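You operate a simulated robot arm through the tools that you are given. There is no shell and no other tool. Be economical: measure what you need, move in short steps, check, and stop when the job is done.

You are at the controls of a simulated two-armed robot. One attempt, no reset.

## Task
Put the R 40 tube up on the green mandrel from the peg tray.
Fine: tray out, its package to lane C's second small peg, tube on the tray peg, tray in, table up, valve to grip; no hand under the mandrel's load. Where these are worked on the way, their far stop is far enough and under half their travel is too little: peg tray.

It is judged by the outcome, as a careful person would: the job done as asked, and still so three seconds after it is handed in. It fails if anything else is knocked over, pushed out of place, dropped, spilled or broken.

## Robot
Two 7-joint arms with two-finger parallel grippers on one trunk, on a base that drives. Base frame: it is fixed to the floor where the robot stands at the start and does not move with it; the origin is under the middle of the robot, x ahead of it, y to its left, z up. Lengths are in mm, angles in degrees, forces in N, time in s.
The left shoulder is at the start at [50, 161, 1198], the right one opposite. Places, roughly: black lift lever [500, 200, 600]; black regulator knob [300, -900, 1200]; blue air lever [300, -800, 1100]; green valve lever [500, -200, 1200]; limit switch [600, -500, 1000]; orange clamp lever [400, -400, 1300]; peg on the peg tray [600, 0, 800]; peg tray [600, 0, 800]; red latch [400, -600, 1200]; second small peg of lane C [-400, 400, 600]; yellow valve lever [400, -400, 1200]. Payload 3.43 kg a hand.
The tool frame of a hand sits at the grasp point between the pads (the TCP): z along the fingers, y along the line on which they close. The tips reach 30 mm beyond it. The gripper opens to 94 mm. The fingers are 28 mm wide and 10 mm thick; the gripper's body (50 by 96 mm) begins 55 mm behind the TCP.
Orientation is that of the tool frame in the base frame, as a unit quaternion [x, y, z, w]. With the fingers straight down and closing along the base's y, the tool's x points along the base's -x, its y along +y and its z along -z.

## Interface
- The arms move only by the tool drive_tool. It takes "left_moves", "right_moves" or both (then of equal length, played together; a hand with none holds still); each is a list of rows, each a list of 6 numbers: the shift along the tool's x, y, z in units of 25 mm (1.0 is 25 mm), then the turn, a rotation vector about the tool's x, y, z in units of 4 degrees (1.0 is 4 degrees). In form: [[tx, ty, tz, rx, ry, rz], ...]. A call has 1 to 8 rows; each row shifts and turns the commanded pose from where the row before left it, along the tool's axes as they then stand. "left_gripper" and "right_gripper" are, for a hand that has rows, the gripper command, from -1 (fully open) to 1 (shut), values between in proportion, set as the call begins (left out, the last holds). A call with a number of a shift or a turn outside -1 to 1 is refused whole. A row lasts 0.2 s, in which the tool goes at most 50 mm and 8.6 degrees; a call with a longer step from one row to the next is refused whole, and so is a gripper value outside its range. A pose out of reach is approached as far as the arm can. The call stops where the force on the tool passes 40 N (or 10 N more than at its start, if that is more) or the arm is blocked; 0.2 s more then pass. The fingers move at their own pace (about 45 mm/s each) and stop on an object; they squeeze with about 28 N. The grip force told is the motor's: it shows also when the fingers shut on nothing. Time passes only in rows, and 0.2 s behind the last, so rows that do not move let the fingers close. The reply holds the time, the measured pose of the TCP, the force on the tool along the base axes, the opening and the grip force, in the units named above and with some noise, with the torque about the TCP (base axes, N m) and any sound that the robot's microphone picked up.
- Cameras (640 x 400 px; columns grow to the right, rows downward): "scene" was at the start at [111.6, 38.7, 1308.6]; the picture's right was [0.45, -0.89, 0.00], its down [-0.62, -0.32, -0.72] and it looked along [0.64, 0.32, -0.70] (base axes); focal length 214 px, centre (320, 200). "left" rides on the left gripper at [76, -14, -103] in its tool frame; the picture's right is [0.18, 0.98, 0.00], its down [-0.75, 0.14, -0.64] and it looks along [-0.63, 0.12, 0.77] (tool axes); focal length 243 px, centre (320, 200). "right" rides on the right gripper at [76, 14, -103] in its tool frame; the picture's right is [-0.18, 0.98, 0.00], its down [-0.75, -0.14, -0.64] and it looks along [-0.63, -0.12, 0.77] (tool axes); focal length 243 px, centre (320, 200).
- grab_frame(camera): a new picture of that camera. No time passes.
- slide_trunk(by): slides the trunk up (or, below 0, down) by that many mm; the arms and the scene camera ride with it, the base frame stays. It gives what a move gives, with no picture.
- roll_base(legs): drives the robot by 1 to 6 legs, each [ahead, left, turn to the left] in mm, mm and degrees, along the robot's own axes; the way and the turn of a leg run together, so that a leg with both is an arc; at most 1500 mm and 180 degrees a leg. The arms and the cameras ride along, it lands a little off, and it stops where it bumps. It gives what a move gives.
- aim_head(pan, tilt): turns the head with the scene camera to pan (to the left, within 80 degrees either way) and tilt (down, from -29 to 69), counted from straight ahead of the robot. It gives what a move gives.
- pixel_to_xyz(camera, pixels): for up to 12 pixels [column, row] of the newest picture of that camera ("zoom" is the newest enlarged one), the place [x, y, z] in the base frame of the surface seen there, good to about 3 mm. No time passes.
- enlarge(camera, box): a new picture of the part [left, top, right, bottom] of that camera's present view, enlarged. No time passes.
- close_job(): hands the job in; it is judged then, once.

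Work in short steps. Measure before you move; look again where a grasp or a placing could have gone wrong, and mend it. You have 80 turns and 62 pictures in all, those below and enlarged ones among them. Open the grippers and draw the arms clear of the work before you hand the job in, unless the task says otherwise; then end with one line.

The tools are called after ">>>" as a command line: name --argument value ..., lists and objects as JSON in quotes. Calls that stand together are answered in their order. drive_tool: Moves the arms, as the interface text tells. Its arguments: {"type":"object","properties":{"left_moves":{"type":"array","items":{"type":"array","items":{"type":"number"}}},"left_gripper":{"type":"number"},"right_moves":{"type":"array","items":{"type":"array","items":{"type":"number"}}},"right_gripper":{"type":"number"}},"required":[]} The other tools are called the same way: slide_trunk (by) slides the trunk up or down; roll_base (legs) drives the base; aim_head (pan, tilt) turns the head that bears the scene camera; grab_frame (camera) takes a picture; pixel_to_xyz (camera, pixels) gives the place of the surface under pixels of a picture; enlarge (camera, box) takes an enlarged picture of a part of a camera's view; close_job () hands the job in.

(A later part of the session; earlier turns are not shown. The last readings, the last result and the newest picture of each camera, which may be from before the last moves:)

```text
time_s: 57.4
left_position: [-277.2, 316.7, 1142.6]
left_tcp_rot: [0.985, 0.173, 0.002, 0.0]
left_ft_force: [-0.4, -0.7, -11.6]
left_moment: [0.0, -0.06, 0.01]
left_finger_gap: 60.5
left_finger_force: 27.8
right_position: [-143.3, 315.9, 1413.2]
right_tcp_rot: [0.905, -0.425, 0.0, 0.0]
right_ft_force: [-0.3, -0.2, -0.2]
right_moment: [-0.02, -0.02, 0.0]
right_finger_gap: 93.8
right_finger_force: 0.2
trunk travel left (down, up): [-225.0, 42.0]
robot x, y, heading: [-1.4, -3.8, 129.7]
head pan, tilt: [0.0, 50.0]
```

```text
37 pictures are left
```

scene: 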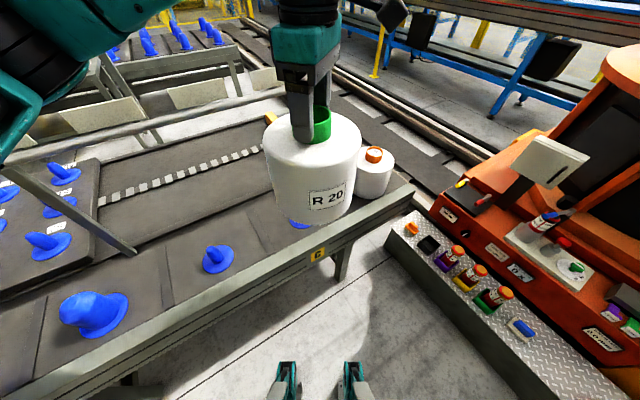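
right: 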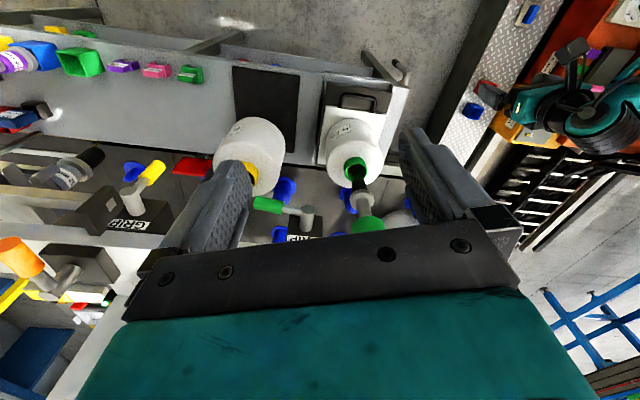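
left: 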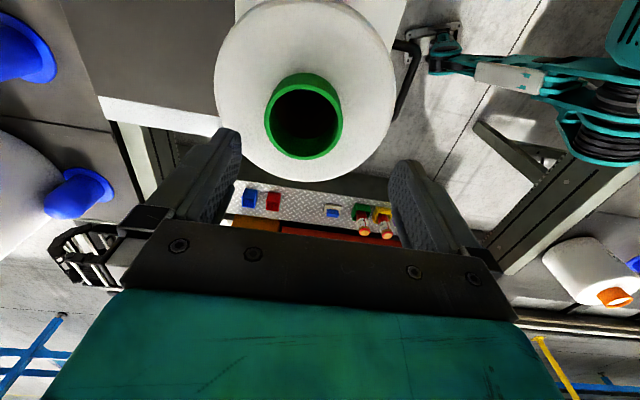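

The peg is hidden behind the package, so I'll check with the right hand's camera.

>>> grab_frame --camera "right"

```text
36 pictures are left
```

right: 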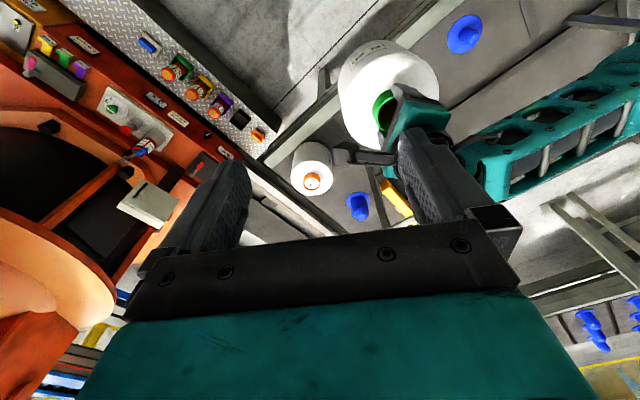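

The peg is hidden here too. I'll shift the package about 150 mm to the robot's left so the head camera can see the peg.

>>> drive_tool --left_moves '[[-0.8, 0, 0, 0, 0, 0], [-1, 0, 0, 0, 0, 0], [-1, 0, 0, 0, 0, 0], [-1, 0, 0, 0, 0, 0], [-1, 0, 0, 0, 0, 0], [-0.8, 0, 0, 0, 0, 0]]'

>>> aim_head --pan 0 --tilt 40

>>> grab_frame --camera "scene"

```text
time_s: 58.8
left_position: [-410.9, 269.5, 1140.8]
left_tcp_rot: [0.985, 0.174, 0.002, 0.0]
left_ft_force: [-0.5, -0.5, -12.1]
left_moment: [-0.02, 0.0, 0.04]
left_finger_gap: 60.7
left_finger_force: 28.0
right_position: [-144.4, 316.0, 1412.6]
right_tcp_rot: [0.905, -0.425, 0.0, 0.0]
right_ft_force: [-0.3, 0.6, -0.2]
right_moment: [0.0, 0.0, 0.01]
right_finger_gap: 93.9
right_finger_force: 0.2
trunk travel left (down, up): [-225.0, 42.0]
robot x, y, heading: [-1.0, -1.4, 129.7]
head pan, tilt: [0.0, 50.0]
```

```text
time_s: 59.5
left_position: [-410.6, 268.5, 1141.8]
left_tcp_rot: [0.985, 0.173, 0.002, 0.001]
left_ft_force: [0.4, 0.9, -11.5]
left_moment: [0.02, -0.04, 0.0]
left_finger_gap: 60.6
left_finger_force: 27.9
right_position: [-143.6, 316.6, 1412.9]
right_tcp_rot: [0.905, -0.425, 0.0, 0.0]
right_ft_force: [-0.1, -1.0, -0.5]
right_moment: [0.02, 0.03, 0.03]
right_finger_gap: 94.0
right_finger_force: 0.0
trunk travel left (down, up): [-225.0, 42.0]
robot x, y, heading: [-1.3, 1.0, 129.5]
head pan, tilt: [0.0, 40.0]
```

```text
35 pictures are left
```

scene: 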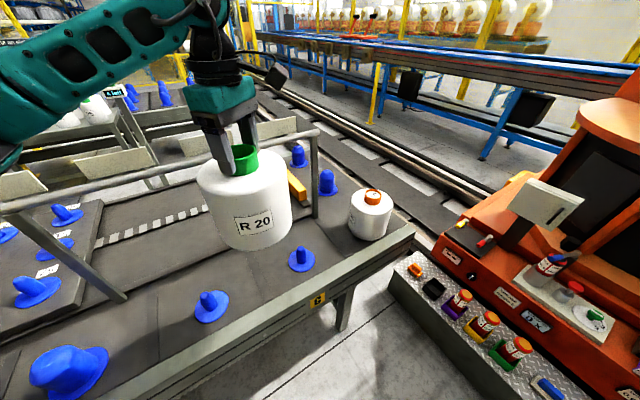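

The peg is visible at (302,258). I'll zoom there and measure its flange and top.

>>> enlarge --camera "scene" --box '[262, 235, 342, 285]'

>>> pixel_to_xyz --camera "zoom" --pixels '[[215, 200], [430, 200], [320, 285], [310, 110], [310, 95], [290, 130], [335, 130], [310, 190], [320, 260], [240, 240], [400, 240]]'

>>> pixel_to_xyz --camera "scene" --pixels '[[315, 150], [316, 190], [280, 142], [205, 297], [250, 225], [240, 248]]'

```text
8.00 times, centred on (302, 260) of scene
```

zoom: 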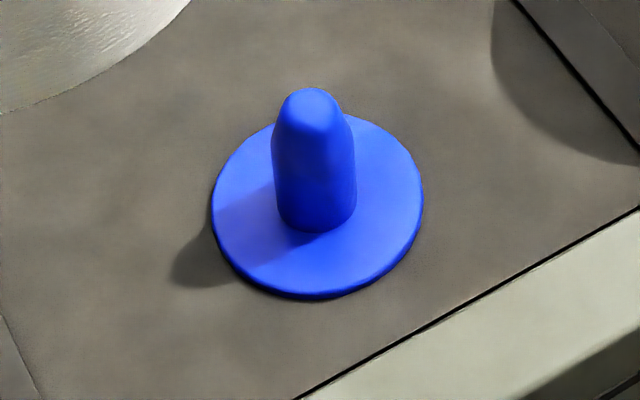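

```text
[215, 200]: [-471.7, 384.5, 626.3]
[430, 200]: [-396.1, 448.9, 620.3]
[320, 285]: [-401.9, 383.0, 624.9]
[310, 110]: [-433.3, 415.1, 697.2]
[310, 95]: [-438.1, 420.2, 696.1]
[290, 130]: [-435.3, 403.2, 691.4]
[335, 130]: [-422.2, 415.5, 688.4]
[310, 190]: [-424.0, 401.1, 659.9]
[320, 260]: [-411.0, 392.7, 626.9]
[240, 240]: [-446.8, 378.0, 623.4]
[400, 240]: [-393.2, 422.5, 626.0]
```

```text
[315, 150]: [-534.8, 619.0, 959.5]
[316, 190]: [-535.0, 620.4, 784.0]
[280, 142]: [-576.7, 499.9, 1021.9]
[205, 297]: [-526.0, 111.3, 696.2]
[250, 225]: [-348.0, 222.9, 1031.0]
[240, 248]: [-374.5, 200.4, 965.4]
```

The peg centre is about (-434,415), flange z 626, peg top 697. I'll move above it and lower to just over the peg.

>>> drive_tool --left_moves '[[0.2, -0.9, 0, 0, 0, 0], [0.2, -1, 0, 0, 0, 0], [0.2, -1, 0, 0, 0, 0], [0.2, -1, 0, 0, 0, 0], [0.2, -1, 0, 0, 0, 0], [0.12, -0.9, 0, 0, 0, 0], [0, 0, 0.8, 0, 0, 0], [0, 0, 0.8, 0, 0, 0]]'

>>> drive_tool --left_moves '[[0, 0, 0.9, 0, 0, 0], [0, 0, 1, 0, 0, 0], [0, 0, 1, 0, 0, 0], [0, 0, 1, 0, 0, 0], [0, 0, 1, 0, 0, 0], [0, 0, 1, 0, 0, 0], [0, 0, 0.8, 0, 0, 0], [0, 0, 0.6, 0, 0, 0]]'

>>> grab_frame --camera "scene"

```text
time_s: 61.3
left_position: [-433.3, 415.6, 1100.3]
left_tcp_rot: [0.985, 0.173, 0.001, 0.0]
left_ft_force: [-1.0, 1.0, -11.7]
left_moment: [0.02, -0.03, -0.02]
left_finger_gap: 60.8
left_finger_force: 28.0
right_position: [-143.7, 317.6, 1412.1]
right_tcp_rot: [0.906, -0.424, 0.001, 0.001]
right_ft_force: [0.2, -1.0, -0.1]
right_moment: [-0.01, -0.02, -0.02]
right_finger_gap: 93.9
right_finger_force: 0.1
trunk travel left (down, up): [-225.0, 42.0]
robot x, y, heading: [-1.8, -0.7, 129.7]
head pan, tilt: [0.0, 40.0]
```

```text
time_s: 63.1
left_position: [-432.5, 414.4, 916.8]
left_tcp_rot: [0.985, 0.173, 0.001, 0.001]
left_ft_force: [-0.4, -0.3, -10.8]
left_moment: [0.01, 0.01, -0.01]
left_finger_gap: 60.8
left_finger_force: 27.9
right_position: [-143.6, 316.1, 1414.0]
right_tcp_rot: [0.905, -0.424, -0.001, 0.0]
right_ft_force: [-0.2, 0.5, 0.6]
right_moment: [-0.05, -0.02, 0.02]
right_finger_gap: 94.1
right_finger_force: 0.0
trunk travel left (down, up): [-225.0, 42.0]
robot x, y, heading: [-1.8, -0.9, 129.5]
head pan, tilt: [0.0, 40.0]
```

```text
33 pictures are left
```

scene: 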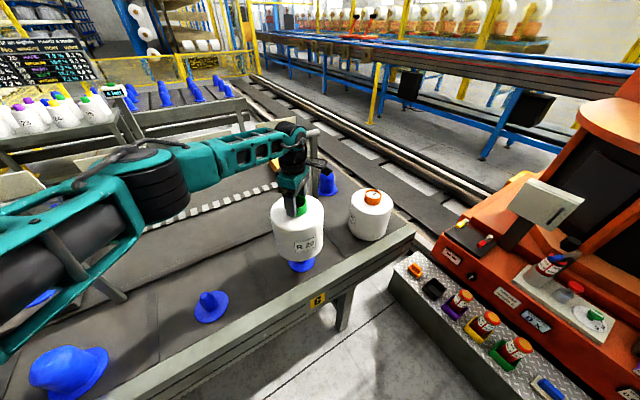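

It looks aligned over the peg at (302,265). I'll lower gently with the force guard.

>>> drive_tool --left_moves '[[0, 0, 0.4, 0, 0, 0], [0, 0, 0.4, 0, 0, 0], [0, 0, 0.4, 0, 0, 0], [0, 0, 0.4, 0, 0, 0], [0, 0, 0.4, 0, 0, 0], [0, 0, 0.4, 0, 0, 0], [0, 0, 0.4, 0, 0, 0], [0, 0, 0.4, 0, 0, 0]]'

```text
time_s: 64.9
left_position: [-431.1, 416.1, 839.0]
left_tcp_rot: [0.985, 0.173, 0.002, 0.0]
left_ft_force: [0.2, -0.3, -12.9]
left_moment: [0.03, -0.04, 0.03]
left_finger_gap: 61.0
left_finger_force: 28.4
right_position: [-143.0, 317.0, 1411.3]
right_tcp_rot: [0.905, -0.425, 0.0, 0.0]
right_ft_force: [0.4, 0.4, -1.4]
right_moment: [-0.02, -0.03, -0.01]
right_finger_gap: 94.1
right_finger_force: 0.0
trunk travel left (down, up): [-225.0, 42.0]
robot x, y, heading: [-2.9, -3.7, 129.5]
head pan, tilt: [0.0, 40.0]
```

The peg is well into the bore with no contact force. I'll keep lowering in small steps.

>>> drive_tool --left_moves '[[0, 0, 0.25, 0, 0, 0], [0, 0, 0.2, 0, 0, 0], [0, 0, 0.15, 0, 0, 0], [0, 0, 0.15, 0, 0, 0], [0, 0, 0.15, 0, 0, 0], [0, 0, 0.15, 0, 0, 0]]'

```text
time_s: 66.3
left_position: [-430.7, 412.8, 812.7]
left_tcp_rot: [0.985, 0.173, 0.003, 0.001]
left_ft_force: [0.4, -0.3, -11.5]
left_moment: [0.01, -0.02, 0.02]
left_finger_gap: 60.7
left_finger_force: 27.9
right_position: [-144.2, 316.0, 1412.8]
right_tcp_rot: [0.905, -0.425, -0.001, -0.001]
right_ft_force: [-0.5, -0.2, -0.2]
right_moment: [-0.01, -0.04, -0.02]
right_finger_gap: 94.1
right_finger_force: 0.1
trunk travel left (down, up): [-225.0, 42.0]
robot x, y, heading: [-3.3, -0.6, 129.7]
head pan, tilt: [0.0, 40.0]
```

It still hangs freely (-11.5 N). I'll lower further until the weight comes off.

>>> drive_tool --left_moves '[[0, 0, 0.15, 0, 0, 0], [0, 0, 0.15, 0, 0, 0]]'

>>> enlarge --camera "scene" --box '[242, 175, 362, 295]'

```text
time_s: 66.9
left_position: [-430.7, 413.7, 811.9]
left_tcp_rot: [0.985, 0.173, -0.001, -0.004]
left_ft_force: [-2.9, 5.0, 25.9]
left_moment: [-0.53, -0.53, -0.01]
left_finger_gap: 60.9
left_finger_force: 28.1
left hand out of reach, approached as far as the arm can: row 2
right_position: [-140.6, 314.8, 1414.1]
right_tcp_rot: [0.905, -0.425, 0.0, -0.001]
right_ft_force: [0.4, -0.1, 0.7]
right_moment: [0.0, 0.01, 0.0]
right_finger_gap: 93.9
right_finger_force: 0.1
trunk travel left (down, up): [-225.0, 42.0]
robot x, y, heading: [1.9, 0.6, 129.7]
head pan, tilt: [0.0, 40.0]
```

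```text
3.33 times, centred on (302, 235) of scene
```

zoom: 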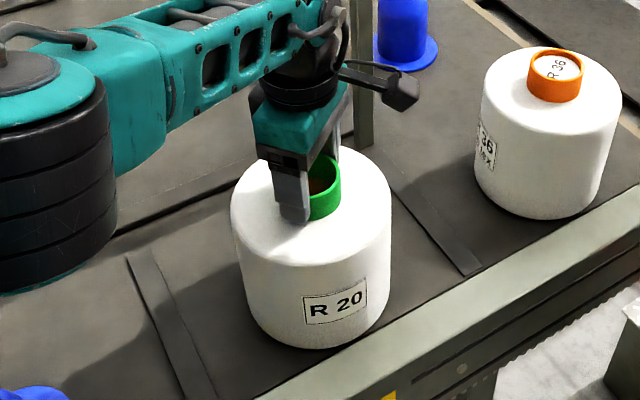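

Contact force has reversed to +26 N, so the package is seated. I'll ease up slightly, open and rise straight up.

>>> drive_tool --left_gripper -1 --left_moves '[[0, 0, -0.05, 0, 0, 0], [0, 0, 0, 0, 0, 0], [0, 0, 0, 0, 0, 0], [0, 0, 0, 0, 0, 0], [0, 0, -0.5, 0, 0, 0], [0, 0, -0.8, 0, 0, 0], [0, 0, -1, 0, 0, 0], [0, 0, -1, 0, 0, 0]]'

>>> drive_tool --left_moves '[[0, 0, -1, 0, 0, 0], [0, 0, -1, 0, 0, 0], [0, 0.5, -1, 0, 0, 0], [0, 0.5, -1, 0, 0, 0], [0, 1, 0, 0, 0, 0], [0, 1, 0, 0, 0, 0], [0, 1, 0, 0, 0, 0], [0, 1, 0, 0, 0, 0]]'

>>> grab_frame --camera "scene"

```text
time_s: 68.7
left_position: [-431.1, 410.4, 890.7]
left_tcp_rot: [0.985, 0.174, 0.001, 0.0]
left_ft_force: [-1.1, 0.6, -0.5]
left_moment: [0.0, 0.0, -0.04]
left_finger_gap: 93.8
left_finger_force: 0.0
right_position: [-142.1, 316.1, 1414.0]
right_tcp_rot: [0.905, -0.424, 0.0, 0.0]
right_ft_force: [-0.1, -0.4, 1.0]
right_moment: [0.02, 0.0, 0.02]
right_finger_gap: 94.0
right_finger_force: 0.1
trunk travel left (down, up): [-225.0, 42.0]
robot x, y, heading: [-0.5, 1.8, 129.8]
head pan, tilt: [0.0, 40.0]
```

```text
time_s: 70.5
left_position: [-387.3, 290.0, 990.2]
left_tcp_rot: [0.985, 0.174, 0.0, -0.001]
left_ft_force: [-0.4, -0.3, -0.3]
left_moment: [0.01, 0.01, -0.01]
left_finger_gap: 93.9
left_finger_force: 0.0
right_position: [-143.0, 315.6, 1413.0]
right_tcp_rot: [0.905, -0.425, 0.0, 0.0]
right_ft_force: [-0.2, -0.4, 0.8]
right_moment: [0.01, -0.06, 0.0]
right_finger_gap: 94.0
right_finger_force: 0.0
trunk travel left (down, up): [-225.0, 42.0]
robot x, y, heading: [0.9, 1.8, 129.6]
head pan, tilt: [0.0, 40.0]
```

```text
31 pictures are left
```

scene: 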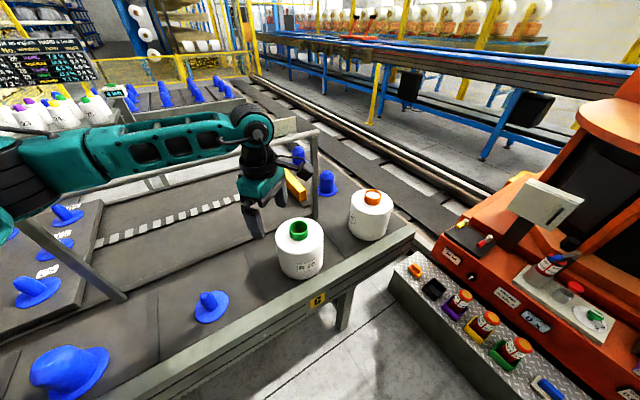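

The R 20 package stands on lane C's second small peg. I'll turn back to the front and check the base's front extent (teal legs at the bottom of the view) for clearance planning.

>>> roll_base --legs '[[0, 0, -64], [0, 0, -65]]'

>>> aim_head --pan -30 --tilt 50

>>> grab_frame --camera "scene"

>>> pixel_to_xyz --camera "scene" --pixels '[[287, 375], [350, 375], [320, 395]]'

```text
time_s: 76.6
left_position: [475.7, 102.1, 989.7]
left_tcp_rot: [-0.567, 0.824, -0.001, -0.002]
left_ft_force: [-0.8, -0.2, -0.4]
left_moment: [0.03, 0.0, 0.01]
left_finger_gap: 94.0
left_finger_force: 0.1
right_position: [332.6, -99.1, 1413.3]
right_tcp_rot: [0.01, 1.0, -0.001, 0.0]
right_ft_force: [0.3, 0.5, -0.4]
right_moment: [0.01, -0.02, 0.01]
right_finger_gap: 93.8
right_finger_force: 0.0
trunk travel left (down, up): [-225.0, 42.0]
robot x, y, heading: [1.1, -1.0, -1.2]
head pan, tilt: [0.0, 40.0]
```

```text
time_s: 77.6
left_position: [475.9, 102.4, 989.6]
left_tcp_rot: [-0.567, 0.824, -0.001, -0.002]
left_ft_force: [1.5, 0.0, -0.7]
left_moment: [-0.04, 0.02, -0.01]
left_finger_gap: 94.2
left_finger_force: 0.2
right_position: [332.6, -98.3, 1413.3]
right_tcp_rot: [0.011, 1.0, 0.001, 0.001]
right_ft_force: [-0.1, 0.2, -0.7]
right_moment: [0.04, -0.01, -0.02]
right_finger_gap: 94.0
right_finger_force: 0.1
trunk travel left (down, up): [-225.0, 42.0]
robot x, y, heading: [3.8, 1.8, -1.1]
head pan, tilt: [-30.0, 50.0]
```

```text
30 pictures are left
```

scene: 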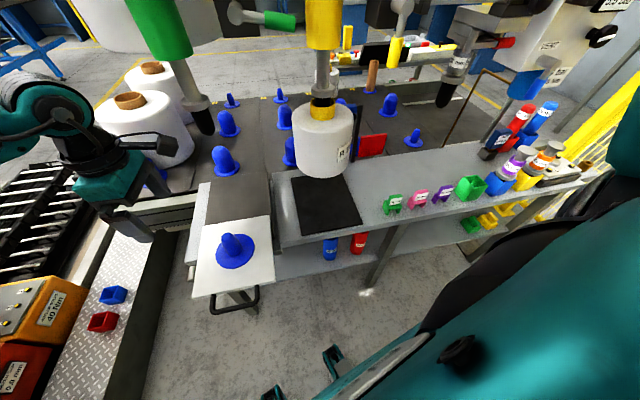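

```text
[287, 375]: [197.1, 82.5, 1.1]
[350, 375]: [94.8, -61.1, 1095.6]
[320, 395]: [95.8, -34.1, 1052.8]
```

Now I'll measure the tray peg at (235,245), the hanging package at (325,140), the tubes, the bench edges and the base legs.

>>> pixel_to_xyz --camera "scene" --pixels '[[233, 236], [217, 252], [254, 250], [235, 266], [322, 178], [298, 150], [351, 150], [333, 355], [272, 392], [330, 245], [360, 240], [366, 225]]'

>>> pixel_to_xyz --camera "scene" --pixels '[[290, 242], [400, 215], [480, 198], [330, 262], [330, 275], [365, 280], [390, 250], [326, 116], [300, 238]]'

>>> enlarge --camera "scene" --box '[290, 215, 410, 290]'

```text
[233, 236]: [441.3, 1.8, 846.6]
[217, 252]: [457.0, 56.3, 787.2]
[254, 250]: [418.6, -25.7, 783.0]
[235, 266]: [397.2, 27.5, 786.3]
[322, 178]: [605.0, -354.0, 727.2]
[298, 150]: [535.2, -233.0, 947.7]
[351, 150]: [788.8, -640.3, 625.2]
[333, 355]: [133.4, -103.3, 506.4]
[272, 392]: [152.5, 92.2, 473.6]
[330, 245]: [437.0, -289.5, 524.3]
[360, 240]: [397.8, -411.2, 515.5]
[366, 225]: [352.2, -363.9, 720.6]
```

```text
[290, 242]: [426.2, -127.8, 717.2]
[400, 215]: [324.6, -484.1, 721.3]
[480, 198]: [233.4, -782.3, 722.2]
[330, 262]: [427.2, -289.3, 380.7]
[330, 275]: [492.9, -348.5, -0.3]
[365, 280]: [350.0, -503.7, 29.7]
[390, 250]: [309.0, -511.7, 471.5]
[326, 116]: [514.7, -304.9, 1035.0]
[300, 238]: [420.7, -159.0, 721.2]
```

```text
5.33 times, centred on (350, 252) of scene
```

zoom: 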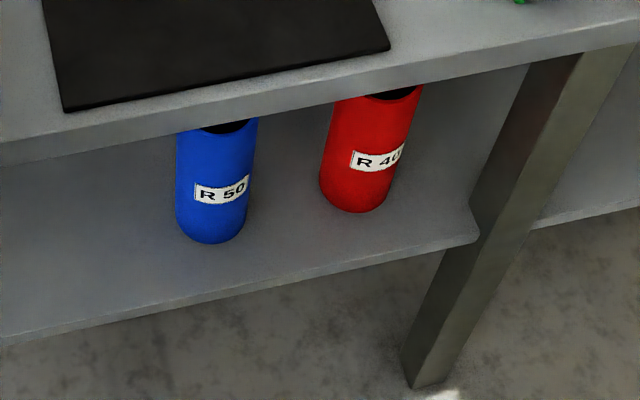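

The tube centre is around (415,-436), shelf z 381, bench edge z 721. I'll park the left hand high, turn the base 30° right and back off a little so the right arm can reach in at a 45° pitch.

>>> drive_tool --left_moves '[[0, 0, -1, 0, 0, 0], [-0.5, 0.9, -1, 0, 0, 0], [-0.5, 1, -1, 0, 0, 0], [-0.5, 1, -1, 0, 0, 0], [-0.5, 1, -1, 0, 0, 0], [-0.5, 1, -1, 0, 0, 0], [-0.5, 1, -1, 0, 0, 0], [-0.5, 1, -1, 0, 0, 0]]'

>>> drive_tool --left_moves '[[-0.5, 1, -1, 0, 0, 0], [-0.5, 1, -1, 0, 0, 0], [-0.5, 1, 0, 0, 0, 0]]'

>>> roll_base --legs '[[0, 0, -30], [-80, 0, 0]]'

```text
time_s: 79.4
left_position: [344.9, 245.0, 1191.2]
left_tcp_rot: [-0.566, 0.824, -0.001, -0.002]
left_ft_force: [-0.5, -0.8, 0.4]
left_moment: [0.02, 0.01, 0.03]
left_finger_gap: 94.0
left_finger_force: 0.0
right_position: [332.5, -99.6, 1413.8]
right_tcp_rot: [0.011, 1.0, 0.001, 0.001]
right_ft_force: [0.1, 0.2, -0.3]
right_moment: [0.0, 0.02, -0.02]
right_finger_gap: 94.0
right_finger_force: 0.0
trunk travel left (down, up): [-225.0, 42.0]
robot x, y, heading: [1.4, -1.1, -1.0]
head pan, tilt: [-30.0, 50.0]
```

```text
time_s: 80.2
left_position: [289.7, 308.4, 1239.2]
left_tcp_rot: [-0.566, 0.825, -0.001, -0.002]
left_ft_force: [0.0, 0.7, 1.1]
left_moment: [-0.02, 0.0, 0.0]
left_finger_gap: 93.8
left_finger_force: 0.1
right_position: [333.0, -98.0, 1412.9]
right_tcp_rot: [0.011, 1.0, 0.0, 0.001]
right_ft_force: [0.7, 0.1, 0.5]
right_moment: [0.0, -0.04, -0.01]
right_finger_gap: 94.2
right_finger_force: 0.1
trunk travel left (down, up): [-225.0, 42.0]
robot x, y, heading: [0.9, 0.8, -1.2]
head pan, tilt: [-30.0, 50.0]
```

```text
time_s: 82.7
left_position: [335.2, 165.2, 1239.9]
left_tcp_rot: [-0.338, 0.941, -0.001, 0.0]
left_ft_force: [0.5, 0.0, 0.5]
left_moment: [-0.02, -0.06, 0.0]
left_finger_gap: 93.9
left_finger_force: 0.0
right_position: [172.5, -209.4, 1413.6]
right_tcp_rot: [0.266, 0.964, -0.001, 0.001]
right_ft_force: [0.8, -0.6, -0.9]
right_moment: [-0.01, -0.04, -0.05]
right_finger_gap: 94.1
right_finger_force: 0.1
trunk travel left (down, up): [-225.0, 42.0]
robot x, y, heading: [-66.6, 39.1, -30.8]
head pan, tilt: [-30.0, 50.0]
```

The base is at heading -30.8°, about 77 mm back. I'll lower the trunk 200 mm, then bring the right hand down in front of the bench while pitching it forward by 60°.

>>> slide_trunk --by -200

>>> drive_tool --right_moves '[[-0.55, -0.375, 1, 0, 0, 0], [-0.55, -0.375, 1, 0, 0, 0], [-0.55, -0.375, 1, 0, 0, 0], [-0.55, -0.375, 1, 0, 0, 0], [-0.55, -0.375, 1, 0, 0, 0], [-0.55, -0.375, 1, 0, 0, 0], [-0.55, -0.375, 1, 0, 0, 0], [-0.55, -0.375, 1, 0, 0, 0]]'

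>>> drive_tool --right_moves '[[0, 0, 1, 0, -1, 0], [0.07, 0, 0.998, 0, -1, 0], [0.139, 0, 0.99, 0, -1, 0], [0.208, 0, 0.978, 0, -1, 0], [0.276, 0, 0.961, 0, -1, 0], [0.342, 0, 0.94, 0, -1, 0], [0.407, 0, 0.914, 0, -1, 0], [0.469, 0, 0.883, 0, -1, 0]]'

>>> drive_tool --right_moves '[[0.53, 0, 0.848, 0, -1, 0], [0.588, 0, 0.809, 0, -1, 0], [0.643, 0, 0.766, 0, -1, 0], [0.695, 0, 0.719, 0, -1, 0], [0.743, 0, 0.669, 0, -1, 0], [0.788, 0, 0.616, 0, -1, 0], [0.829, 0, 0.559, 0, -1, 0]]'

```text
time_s: 84.8
left_position: [337.9, 163.5, 1038.9]
left_tcp_rot: [-0.337, 0.941, -0.001, -0.001]
left_ft_force: [0.8, 0.1, 0.1]
left_moment: [-0.03, -0.01, -0.01]
left_finger_gap: 94.0
left_finger_force: 0.0
right_position: [174.0, -210.5, 1213.4]
right_tcp_rot: [0.266, 0.964, 0.0, 0.0]
right_ft_force: [-0.4, 0.4, 0.2]
right_moment: [-0.02, 0.02, 0.0]
right_finger_gap: 94.1
right_finger_force: 0.1
trunk travel left (down, up): [-25.0, 242.0]
robot x, y, heading: [-68.1, 42.6, -30.6]
head pan, tilt: [-30.0, 50.0]
```

```text
time_s: 86.7
left_position: [336.4, 164.7, 1040.6]
left_tcp_rot: [-0.337, 0.941, -0.001, -0.002]
left_ft_force: [0.1, -0.9, -0.1]
left_moment: [0.0, 0.01, 0.03]
left_finger_gap: 94.2
left_finger_force: 0.1
right_position: [231.0, -331.3, 1013.1]
right_tcp_rot: [0.265, 0.964, 0.0, 0.001]
right_ft_force: [0.8, 0.7, -0.6]
right_moment: [-0.01, 0.0, 0.01]
right_finger_gap: 93.9
right_finger_force: 0.0
trunk travel left (down, up): [-25.0, 242.0]
robot x, y, heading: [-65.2, 37.2, -30.8]
head pan, tilt: [-30.0, 50.0]
```

```text
time_s: 88.5
left_position: [337.6, 163.4, 1039.9]
left_tcp_rot: [-0.338, 0.941, 0.0, -0.001]
left_ft_force: [0.5, 0.5, -0.5]
left_moment: [-0.01, -0.03, 0.05]
left_finger_gap: 93.8
left_finger_force: 0.0
right_position: [228.1, -332.0, 812.3]
right_tcp_rot: [0.255, 0.926, -0.073, 0.268]
right_ft_force: [-0.2, 0.0, 0.1]
right_moment: [-0.02, 0.0, 0.0]
right_finger_gap: 94.0
right_finger_force: 0.1
trunk travel left (down, up): [-25.0, 242.0]
robot x, y, heading: [-63.2, 38.9, -30.8]
head pan, tilt: [-30.0, 50.0]
```

```text
time_s: 90.0
left_position: [337.1, 163.2, 1040.1]
left_tcp_rot: [-0.337, 0.941, -0.001, -0.001]
left_ft_force: [-0.7, 0.4, 1.1]
left_moment: [-0.01, 0.01, -0.02]
left_finger_gap: 93.9
left_finger_force: 0.0
right_position: [230.0, -333.4, 726.6]
right_tcp_rot: [0.244, 0.888, -0.103, 0.376]
right_ft_force: [-0.5, 0.8, -0.6]
right_moment: [0.02, 0.02, 0.02]
right_finger_gap: 94.1
right_finger_force: 0.1
right hand out of reach, approached as far as the arm can: row 4, 5, 6, 7
trunk travel left (down, up): [-25.0, 242.0]
robot x, y, heading: [-67.0, 39.6, -30.9]
head pan, tilt: [-30.0, 50.0]
```

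The reach limit came from the arm being too folded. I'll raise the trunk 100 mm, then continue down and re-pitch.

>>> slide_trunk --by 100

>>> drive_tool --right_moves '[[0.72, 0, 0.69, 0, 0, 0], [0.72, 0, 0.69, 0, 0, 0], [0.72, 0, 0.69, 0, 0, 0], [0.72, 0, 0.69, 0, 0, 0]]'

```text
time_s: 91.4
left_position: [336.6, 164.3, 1138.9]
left_tcp_rot: [-0.338, 0.941, -0.001, -0.002]
left_ft_force: [-0.2, 0.2, -0.6]
left_moment: [0.04, 0.03, 0.01]
left_finger_gap: 93.9
left_finger_force: 0.0
right_position: [229.8, -332.4, 826.3]
right_tcp_rot: [0.243, 0.888, -0.103, 0.377]
right_ft_force: [1.0, 1.2, 0.0]
right_moment: [-0.02, -0.03, -0.02]
right_finger_gap: 94.0
right_finger_force: 0.0
trunk travel left (down, up): [-125.0, 142.0]
robot x, y, heading: [-66.7, 38.3, -30.7]
head pan, tilt: [-30.0, 50.0]
```

```text
time_s: 92.4
left_position: [335.9, 164.8, 1140.5]
left_tcp_rot: [-0.337, 0.941, 0.0, -0.001]
left_ft_force: [0.9, -0.2, -0.1]
left_moment: [0.03, -0.02, -0.02]
left_finger_gap: 94.0
left_finger_force: 0.0
right_position: [229.1, -332.6, 792.7]
right_tcp_rot: [0.245, 0.887, -0.105, 0.377]
right_ft_force: [-0.3, -0.3, 0.0]
right_moment: [0.01, 0.01, 0.0]
right_finger_gap: 94.2
right_finger_force: 0.0
right hand out of reach, approached as far as the arm can: row 2, 3, 4
trunk travel left (down, up): [-125.0, 142.0]
robot x, y, heading: [-67.2, 41.7, -30.7]
head pan, tilt: [-30.0, 50.0]
```

Still limited. I'll extend forward 75 mm (staying outside the bench edge) and try lowering from there.

>>> drive_tool --right_moves '[[-0.695, 0, 0.719, 0, 0, 0], [-0.695, 0, 0.719, 0, 0, 0], [-0.695, 0, 0.719, 0, 0, 0], [0.72, 0, 0.69, 0, 0, 0], [0.72, 0, 0.69, 0, 0, 0], [0.72, 0, 0.69, 0, 0, 0], [0.72, 0, 0.69, 0, 0, 0]]'

```text
time_s: 94.0
left_position: [337.8, 164.3, 1140.0]
left_tcp_rot: [-0.338, 0.941, -0.001, -0.002]
left_ft_force: [0.9, -0.2, -0.2]
left_moment: [-0.01, 0.01, -0.03]
left_finger_gap: 94.0
left_finger_force: 0.2
right_position: [294.2, -370.3, 734.6]
right_tcp_rot: [0.245, 0.888, -0.104, 0.376]
right_ft_force: [0.7, -0.4, -0.3]
right_moment: [0.0, 0.02, -0.03]
right_finger_gap: 94.0
right_finger_force: 0.0
right hand out of reach, approached as far as the arm can: row 6, 7
trunk travel left (down, up): [-125.0, 142.0]
robot x, y, heading: [-67.5, 38.8, -30.8]
head pan, tilt: [-30.0, 50.0]
```

The limit depends on height below the shoulder, so lowering the trunk fully should bring the hand to z≈610 in front of the shelf. I'll do that and look.

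>>> slide_trunk --by -122

>>> grab_frame --camera "right"

>>> grab_frame --camera "scene"

```text
time_s: 95.5
left_position: [336.9, 164.9, 1018.2]
left_tcp_rot: [-0.337, 0.942, -0.001, -0.002]
left_ft_force: [-0.9, 0.2, 0.3]
left_moment: [0.04, 0.02, 0.02]
left_finger_gap: 94.1
left_finger_force: 0.0
right_position: [293.4, -370.7, 613.0]
right_tcp_rot: [0.245, 0.888, -0.104, 0.376]
right_ft_force: [-0.1, 0.0, -1.2]
right_moment: [0.02, 0.02, -0.02]
right_finger_gap: 93.8
right_finger_force: 0.1
trunk travel left (down, up): [-3.0, 264.0]
robot x, y, heading: [-66.8, 43.3, -30.9]
head pan, tilt: [-30.0, 50.0]
```

```text
28 pictures are left
```

right: 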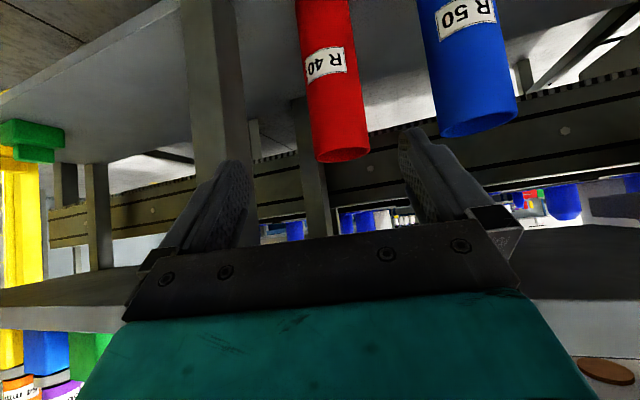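

```text
27 pictures are left
```

scene: 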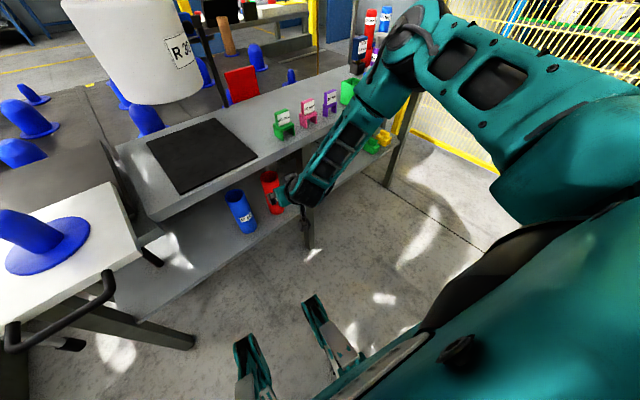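

The red tube is ahead of the right fingers at (335,100). I'll measure it and the neighbours.

>>> pixel_to_xyz --camera "right" --pixels '[[342, 152], [316, 120], [338, 120], [362, 110], [330, 70], [328, 20], [455, 100], [225, 100], [245, 100], [345, 160], [322, 158], [366, 150]]'

>>> pixel_to_xyz --camera "scene" --pixels '[[271, 177], [262, 178], [279, 180], [268, 196], [240, 210], [235, 195]]'

```text
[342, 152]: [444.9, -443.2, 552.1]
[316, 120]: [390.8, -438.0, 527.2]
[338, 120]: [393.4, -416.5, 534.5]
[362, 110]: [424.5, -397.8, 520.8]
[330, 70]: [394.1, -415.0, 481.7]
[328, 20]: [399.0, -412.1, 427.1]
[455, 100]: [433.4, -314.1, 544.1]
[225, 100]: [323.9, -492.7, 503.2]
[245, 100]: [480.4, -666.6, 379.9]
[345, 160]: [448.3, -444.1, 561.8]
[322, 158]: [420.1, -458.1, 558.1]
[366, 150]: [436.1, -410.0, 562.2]
```

```text
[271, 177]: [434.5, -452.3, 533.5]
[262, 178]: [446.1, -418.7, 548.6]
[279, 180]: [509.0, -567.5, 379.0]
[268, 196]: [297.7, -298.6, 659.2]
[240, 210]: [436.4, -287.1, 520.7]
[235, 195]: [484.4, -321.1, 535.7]
```

The tube centre fits (416,-428), r≈28, top z 562. I'll approach along the finger axis with open fingers to TCP z≈530.

>>> drive_tool --right_moves '[[0, 0.55, 0, 0, 0, 0], [-0.193, 0, 0.883, 0, 0, 0], [-0.193, 0, 0.883, 0, 0, 0], [-0.193, 0, 0.883, 0, 0, 0], [-0.193, 0, 0.883, 0, 0, 0], [-0.193, 0, 0.883, 0, 0, 0]]'

>>> grab_frame --camera "right"

```text
time_s: 96.9
left_position: [336.9, 164.0, 1018.5]
left_tcp_rot: [-0.337, 0.941, -0.001, -0.002]
left_ft_force: [0.2, 0.0, 0.5]
left_moment: [0.0, 0.03, -0.01]
left_finger_gap: 94.0
left_finger_force: 0.0
right_position: [386.8, -408.7, 552.4]
right_tcp_rot: [0.246, 0.888, -0.105, 0.375]
right_ft_force: [0.1, 0.9, 0.0]
right_moment: [-0.03, 0.0, 0.0]
right_finger_gap: 94.1
right_finger_force: 0.0
trunk travel left (down, up): [-3.0, 264.0]
robot x, y, heading: [-69.9, 39.9, -30.8]
head pan, tilt: [-30.0, 50.0]
```

```text
26 pictures are left
```

right: 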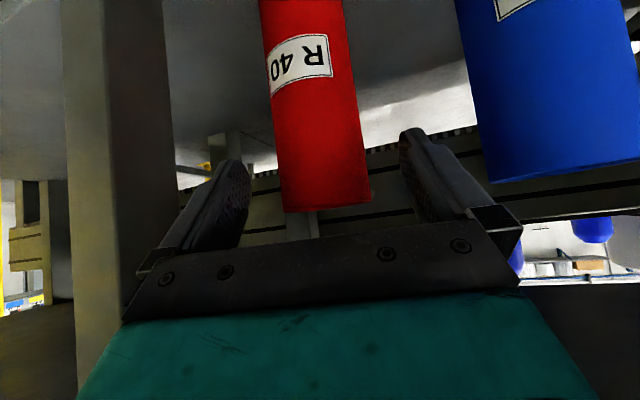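

The tube is centred between the fingers. I'll advance the last 40 mm and close.

>>> drive_tool --right_moves '[[-0.16, 0, 0.8, 0, 0, 0], [-0.16, 0, 0.8, 0, 0, 0]]'

>>> drive_tool --right_gripper 1 --right_moves '[[0, 0, 0, 0, 0, 0], [0, 0, 0, 0, 0, 0], [0, 0, 0, 0, 0, 0], [0, 0, 0, 0, 0, 0]]'

>>> grab_frame --camera "right"

```text
time_s: 97.5
left_position: [336.4, 164.3, 1017.3]
left_tcp_rot: [-0.338, 0.941, -0.001, -0.001]
left_ft_force: [-0.4, -0.3, 0.1]
left_moment: [-0.04, 0.0, -0.01]
left_finger_gap: 93.8
left_finger_force: 0.0
right_position: [413.9, -426.8, 529.7]
right_tcp_rot: [0.244, 0.888, -0.104, 0.376]
right_ft_force: [-0.1, 0.1, 0.8]
right_moment: [-0.01, -0.03, 0.0]
right_finger_gap: 93.8
right_finger_force: 0.1
trunk travel left (down, up): [-3.0, 264.0]
robot x, y, heading: [-68.1, 40.1, -30.4]
head pan, tilt: [-30.0, 50.0]
```

```text
time_s: 98.5
left_position: [337.6, 164.0, 1017.4]
left_tcp_rot: [-0.338, 0.941, -0.001, -0.001]
left_ft_force: [0.3, 0.0, 1.1]
left_moment: [-0.01, 0.01, 0.0]
left_finger_gap: 94.1
left_finger_force: 0.1
right_position: [413.4, -425.6, 530.2]
right_tcp_rot: [0.245, 0.888, -0.105, 0.375]
right_ft_force: [-0.3, -0.1, -0.1]
right_moment: [-0.04, -0.01, -0.02]
right_finger_gap: 64.9
right_finger_force: 27.9
trunk travel left (down, up): [-3.0, 264.0]
robot x, y, heading: [-70.9, 39.2, -30.5]
head pan, tilt: [-30.0, 50.0]
```

```text
25 pictures are left
```

right: 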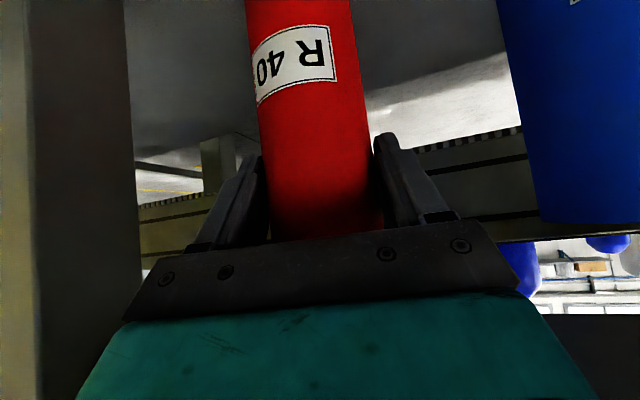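

The tube is gripped (64.9 mm). I'll lift 15 mm and back out along the approach path.

>>> drive_tool --right_moves '[[-0.22, 0, -0.2, 0, 0, 0], [-0.22, 0, -0.2, 0, 0, 0]]'

>>> drive_tool --right_moves '[[0.15, 0, -0.6, 0, 0, 0], [0.193, 0, -0.8, 0, 0, 0], [0.193, 0, -0.883, 0, 0, 0], [0.193, 0, -0.883, 0, 0, 0], [0.193, 0, -0.883, 0, 0, 0], [0.193, 0, -0.883, 0, 0, 0], [0.193, 0, -0.883, 0, 0, 0], [0.15, 0, -0.6, 0, 0, 0]]'

>>> grab_frame --camera "scene"

```text
time_s: 99.1
left_position: [336.7, 164.1, 1018.1]
left_tcp_rot: [-0.338, 0.941, -0.001, -0.002]
left_ft_force: [-0.3, -0.2, 0.0]
left_moment: [-0.02, 0.0, 0.04]
left_finger_gap: 93.9
left_finger_force: 0.1
right_position: [413.8, -425.7, 546.1]
right_tcp_rot: [0.245, 0.888, -0.105, 0.375]
right_ft_force: [-1.2, 0.0, 0.0]
right_moment: [0.01, 0.01, 0.01]
right_finger_gap: 65.0
right_finger_force: 27.7
trunk travel left (down, up): [-3.0, 264.0]
robot x, y, heading: [-68.5, 37.4, -30.7]
head pan, tilt: [-30.0, 50.0]
```

```text
time_s: 100.9
left_position: [336.1, 164.3, 1017.4]
left_tcp_rot: [-0.338, 0.941, 0.0, -0.002]
left_ft_force: [0.2, 0.0, -0.6]
left_moment: [0.01, 0.04, -0.03]
left_finger_gap: 93.9
left_finger_force: 0.1
right_position: [293.4, -354.9, 629.7]
right_tcp_rot: [0.245, 0.888, -0.105, 0.376]
right_ft_force: [-0.2, 0.7, -2.0]
right_moment: [0.01, -0.02, 0.01]
right_finger_gap: 64.8
right_finger_force: 27.9
trunk travel left (down, up): [-3.0, 264.0]
robot x, y, heading: [-66.8, 37.7, -30.6]
head pan, tilt: [-30.0, 50.0]
```

```text
24 pictures are left
```

scene: 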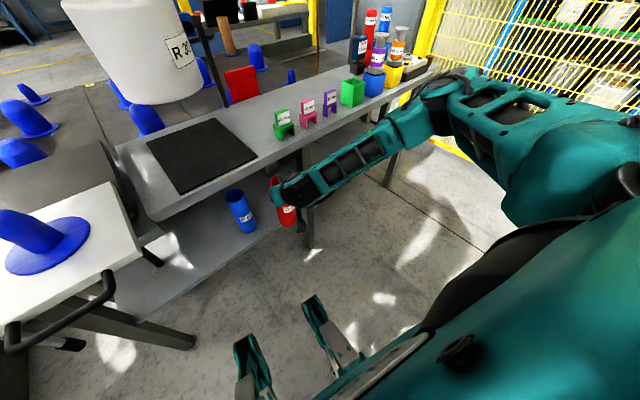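

The tube is out in the red spot at (285,213). Before raising the trunk, I'll check where the right elbow is relative to the overhead fixtures.

>>> pixel_to_xyz --camera "scene" --pixels '[[440, 95], [480, 85], [430, 120], [390, 135], [520, 100], [285, 212], [400, 50], [290, 190]]'

>>> aim_head --pan -45 --tilt 0

>>> grab_frame --camera "scene"

```text
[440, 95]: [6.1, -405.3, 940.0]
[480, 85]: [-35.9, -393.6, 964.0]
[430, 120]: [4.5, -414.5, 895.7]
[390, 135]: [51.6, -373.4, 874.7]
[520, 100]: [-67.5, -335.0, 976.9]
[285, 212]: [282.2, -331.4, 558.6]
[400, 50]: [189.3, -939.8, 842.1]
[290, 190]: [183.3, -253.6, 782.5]
```

```text
time_s: 102.1
left_position: [336.7, 164.2, 1017.0]
left_tcp_rot: [-0.338, 0.941, 0.0, -0.002]
left_ft_force: [-0.6, 0.3, 0.6]
left_moment: [-0.03, 0.0, 0.03]
left_finger_gap: 94.2
left_finger_force: 0.2
right_position: [293.0, -354.8, 630.1]
right_tcp_rot: [0.244, 0.888, -0.104, 0.376]
right_ft_force: [0.4, -0.6, -0.8]
right_moment: [0.02, -0.02, 0.02]
right_finger_gap: 64.7
right_finger_force: 28.3
trunk travel left (down, up): [-3.0, 264.0]
robot x, y, heading: [-69.2, 39.4, -30.9]
head pan, tilt: [-45.0, 0.0]
```

```text
23 pictures are left
```

scene: 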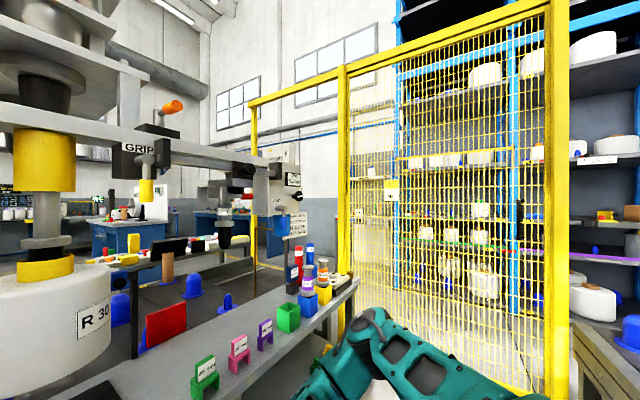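

The elbow (0,-405,940) has free space above. I'll raise the trunk, lift the tube above the tray-peg level, and turn left 44° to bring it near the tray.

>>> slide_trunk --by 262

>>> drive_tool --right_moves '[[-0.719, 0, -0.695, 0, 0, 0], [-0.719, 0, -0.695, 0, 0, 0], [-0.719, 0, -0.695, 0, 0, 0], [-0.719, 0, -0.695, 0, 0, 0], [-0.719, 0, -0.695, 0, 0, 0], [-0.719, 0, -0.695, 0, 0, 0]]'

>>> roll_base --legs '[[0, 0, 44]]'

>>> aim_head --pan -10 --tilt 45

>>> grab_frame --camera "scene"

```text
time_s: 104.8
left_position: [337.6, 164.1, 1280.5]
left_tcp_rot: [-0.337, 0.941, -0.002, -0.002]
left_ft_force: [0.2, 0.0, -0.4]
left_moment: [-0.01, 0.02, 0.01]
left_finger_gap: 93.9
left_finger_force: 0.1
right_position: [293.7, -354.8, 892.0]
right_tcp_rot: [0.245, 0.888, -0.105, 0.375]
right_ft_force: [0.1, -0.2, -0.7]
right_moment: [-0.01, -0.02, -0.04]
right_finger_gap: 64.8
right_finger_force: 28.1
trunk travel left (down, up): [-265.0, 2.0]
robot x, y, heading: [-71.6, 40.5, -30.8]
head pan, tilt: [-45.0, 0.0]
```

```text
time_s: 106.2
left_position: [336.9, 164.2, 1280.2]
left_tcp_rot: [-0.338, 0.941, -0.001, -0.002]
left_ft_force: [-0.1, -0.6, 0.6]
left_moment: [0.0, -0.01, 0.01]
left_finger_gap: 94.3
left_finger_force: 0.1
right_position: [294.3, -353.4, 1042.1]
right_tcp_rot: [0.244, 0.888, -0.104, 0.376]
right_ft_force: [-0.6, 0.1, -0.8]
right_moment: [0.0, 0.02, -0.03]
right_finger_gap: 64.6
right_finger_force: 28.2
trunk travel left (down, up): [-265.0, 2.0]
robot x, y, heading: [-67.6, 39.7, -31.1]
head pan, tilt: [-45.0, 0.0]
```

```text
time_s: 108.6
left_position: [128.8, 414.2, 1280.9]
left_tcp_rot: [-0.674, 0.739, 0.0, 0.0]
left_ft_force: [-0.7, 0.3, 0.3]
left_moment: [0.01, 0.04, 0.03]
left_finger_gap: 94.0
left_finger_force: 0.2
right_position: [466.6, 19.3, 1041.7]
right_tcp_rot: [-0.115, 0.914, 0.048, 0.387]
right_ft_force: [0.3, 0.5, -0.7]
right_moment: [-0.01, -0.01, 0.0]
right_finger_gap: 64.1
right_finger_force: 28.3
trunk travel left (down, up): [-265.0, 2.0]
robot x, y, heading: [-66.2, 37.2, 14.3]
head pan, tilt: [-45.0, 0.0]
```

```text
time_s: 109.8
left_position: [129.3, 413.0, 1281.1]
left_tcp_rot: [-0.674, 0.739, -0.001, -0.001]
left_ft_force: [-0.5, 0.3, 0.3]
left_moment: [0.01, 0.0, 0.0]
left_finger_gap: 94.0
left_finger_force: 0.1
right_position: [466.2, 19.0, 1040.9]
right_tcp_rot: [-0.115, 0.913, 0.048, 0.387]
right_ft_force: [0.7, 0.3, 0.0]
right_moment: [-0.04, -0.04, 0.0]
right_finger_gap: 64.3
right_finger_force: 27.6
trunk travel left (down, up): [-265.0, 2.0]
robot x, y, heading: [-66.5, 42.1, 14.6]
head pan, tilt: [-10.0, 45.0]
```

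```text
22 pictures are left
```

scene: 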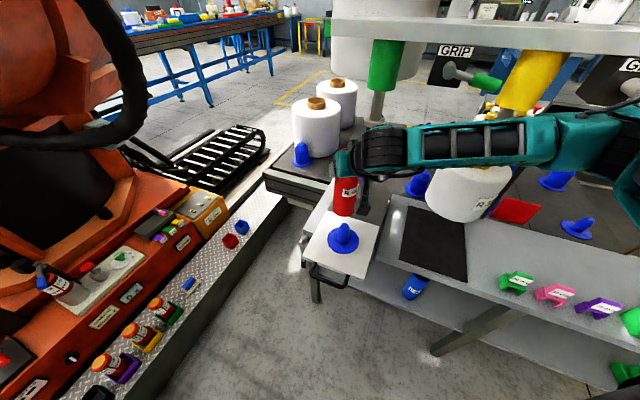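

The tube is right by the tray peg, which is at (342,238). I'll zoom and measure the peg and tube.

>>> enlarge --camera "scene" --box '[300, 140, 396, 270]'

>>> pixel_to_xyz --camera "scene" --pixels '[[342, 228], [342, 224], [328, 241], [358, 239], [342, 252], [336, 230], [349, 230], [344, 214], [334, 210], [354, 212], [343, 245]]'

```text
3.08 times, centred on (348, 205) of scene
```

zoom: 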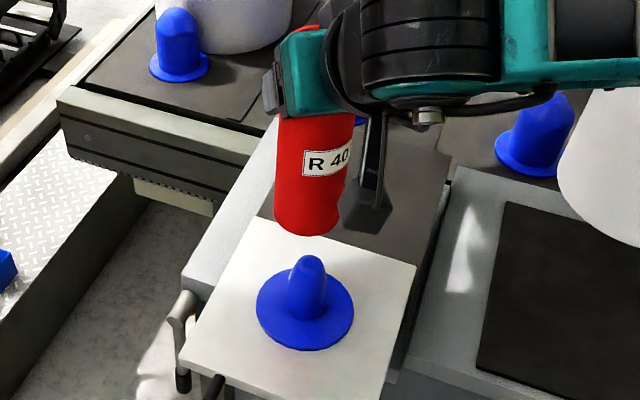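

```text
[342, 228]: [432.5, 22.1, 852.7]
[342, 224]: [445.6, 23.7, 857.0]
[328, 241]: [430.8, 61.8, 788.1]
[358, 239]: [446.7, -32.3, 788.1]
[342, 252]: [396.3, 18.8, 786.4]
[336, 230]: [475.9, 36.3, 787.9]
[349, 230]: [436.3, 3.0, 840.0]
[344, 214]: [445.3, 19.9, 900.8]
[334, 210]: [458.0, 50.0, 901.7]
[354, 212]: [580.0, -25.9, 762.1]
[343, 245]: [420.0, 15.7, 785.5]
```

I'll take tube-side points to find its axis relative to the TCP.

>>> pixel_to_xyz --camera "zoom" --pixels '[[285, 200], [305, 200], [325, 200], [285, 140], [305, 140], [330, 190], [295, 230], [277, 170], [305, 232], [312, 120]]'

>>> grab_frame --camera "right"

```text
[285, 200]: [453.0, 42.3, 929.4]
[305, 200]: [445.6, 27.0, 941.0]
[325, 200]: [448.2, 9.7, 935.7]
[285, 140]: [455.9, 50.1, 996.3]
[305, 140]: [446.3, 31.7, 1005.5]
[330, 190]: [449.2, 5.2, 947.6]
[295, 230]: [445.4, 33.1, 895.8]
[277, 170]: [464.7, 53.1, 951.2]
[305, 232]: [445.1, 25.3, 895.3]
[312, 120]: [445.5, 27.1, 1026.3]
```

```text
20 pictures are left
```

right: 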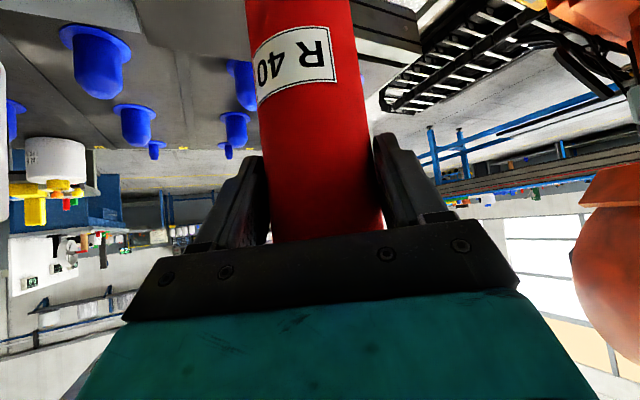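

The tube axis is at about (477.5,22) and the peg at (442.5,13.5), so the tube must go back 36 mm along the heading. I'll shift and verify.

>>> drive_tool --right_moves '[[0.5, 0, -0.52, 0, 0, 0], [0.5, 0, -0.52, 0, 0, 0], [0.36, 0, 0.35, 0, 0, 0], [0.36, 0, 0.35, 0, 0, 0]]'

>>> enlarge --camera "scene" --box '[300, 150, 396, 270]'

>>> pixel_to_xyz --camera "zoom" --pixels '[[275, 150], [295, 150], [320, 150], [335, 130], [290, 260], [300, 240], [250, 285], [350, 280], [300, 320], [310, 258]]'

```text
time_s: 110.8
left_position: [128.7, 412.9, 1279.6]
left_tcp_rot: [-0.674, 0.739, -0.001, -0.001]
left_ft_force: [-0.7, -0.5, 0.5]
left_moment: [0.02, 0.02, 0.02]
left_finger_gap: 94.1
left_finger_force: 0.0
right_position: [430.4, 10.8, 1017.2]
right_tcp_rot: [-0.115, 0.914, 0.048, 0.387]
right_ft_force: [-0.4, 0.5, -0.6]
right_moment: [0.0, 0.0, -0.01]
right_finger_gap: 64.3
right_finger_force: 28.0
trunk travel left (down, up): [-265.0, 2.0]
robot x, y, heading: [-66.0, 33.4, 14.5]
head pan, tilt: [-10.0, 45.0]
```

```text
3.33 times, centred on (348, 210) of scene
```

zoom: 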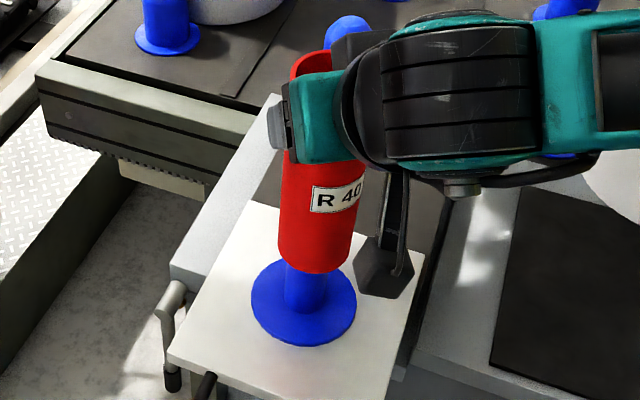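

```text
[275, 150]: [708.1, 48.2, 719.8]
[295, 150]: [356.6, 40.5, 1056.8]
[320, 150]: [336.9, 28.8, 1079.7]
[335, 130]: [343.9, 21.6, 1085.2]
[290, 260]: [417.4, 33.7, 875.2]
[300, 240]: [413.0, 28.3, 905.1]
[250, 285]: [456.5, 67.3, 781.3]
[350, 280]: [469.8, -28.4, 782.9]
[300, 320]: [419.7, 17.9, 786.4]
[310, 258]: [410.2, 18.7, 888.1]
```

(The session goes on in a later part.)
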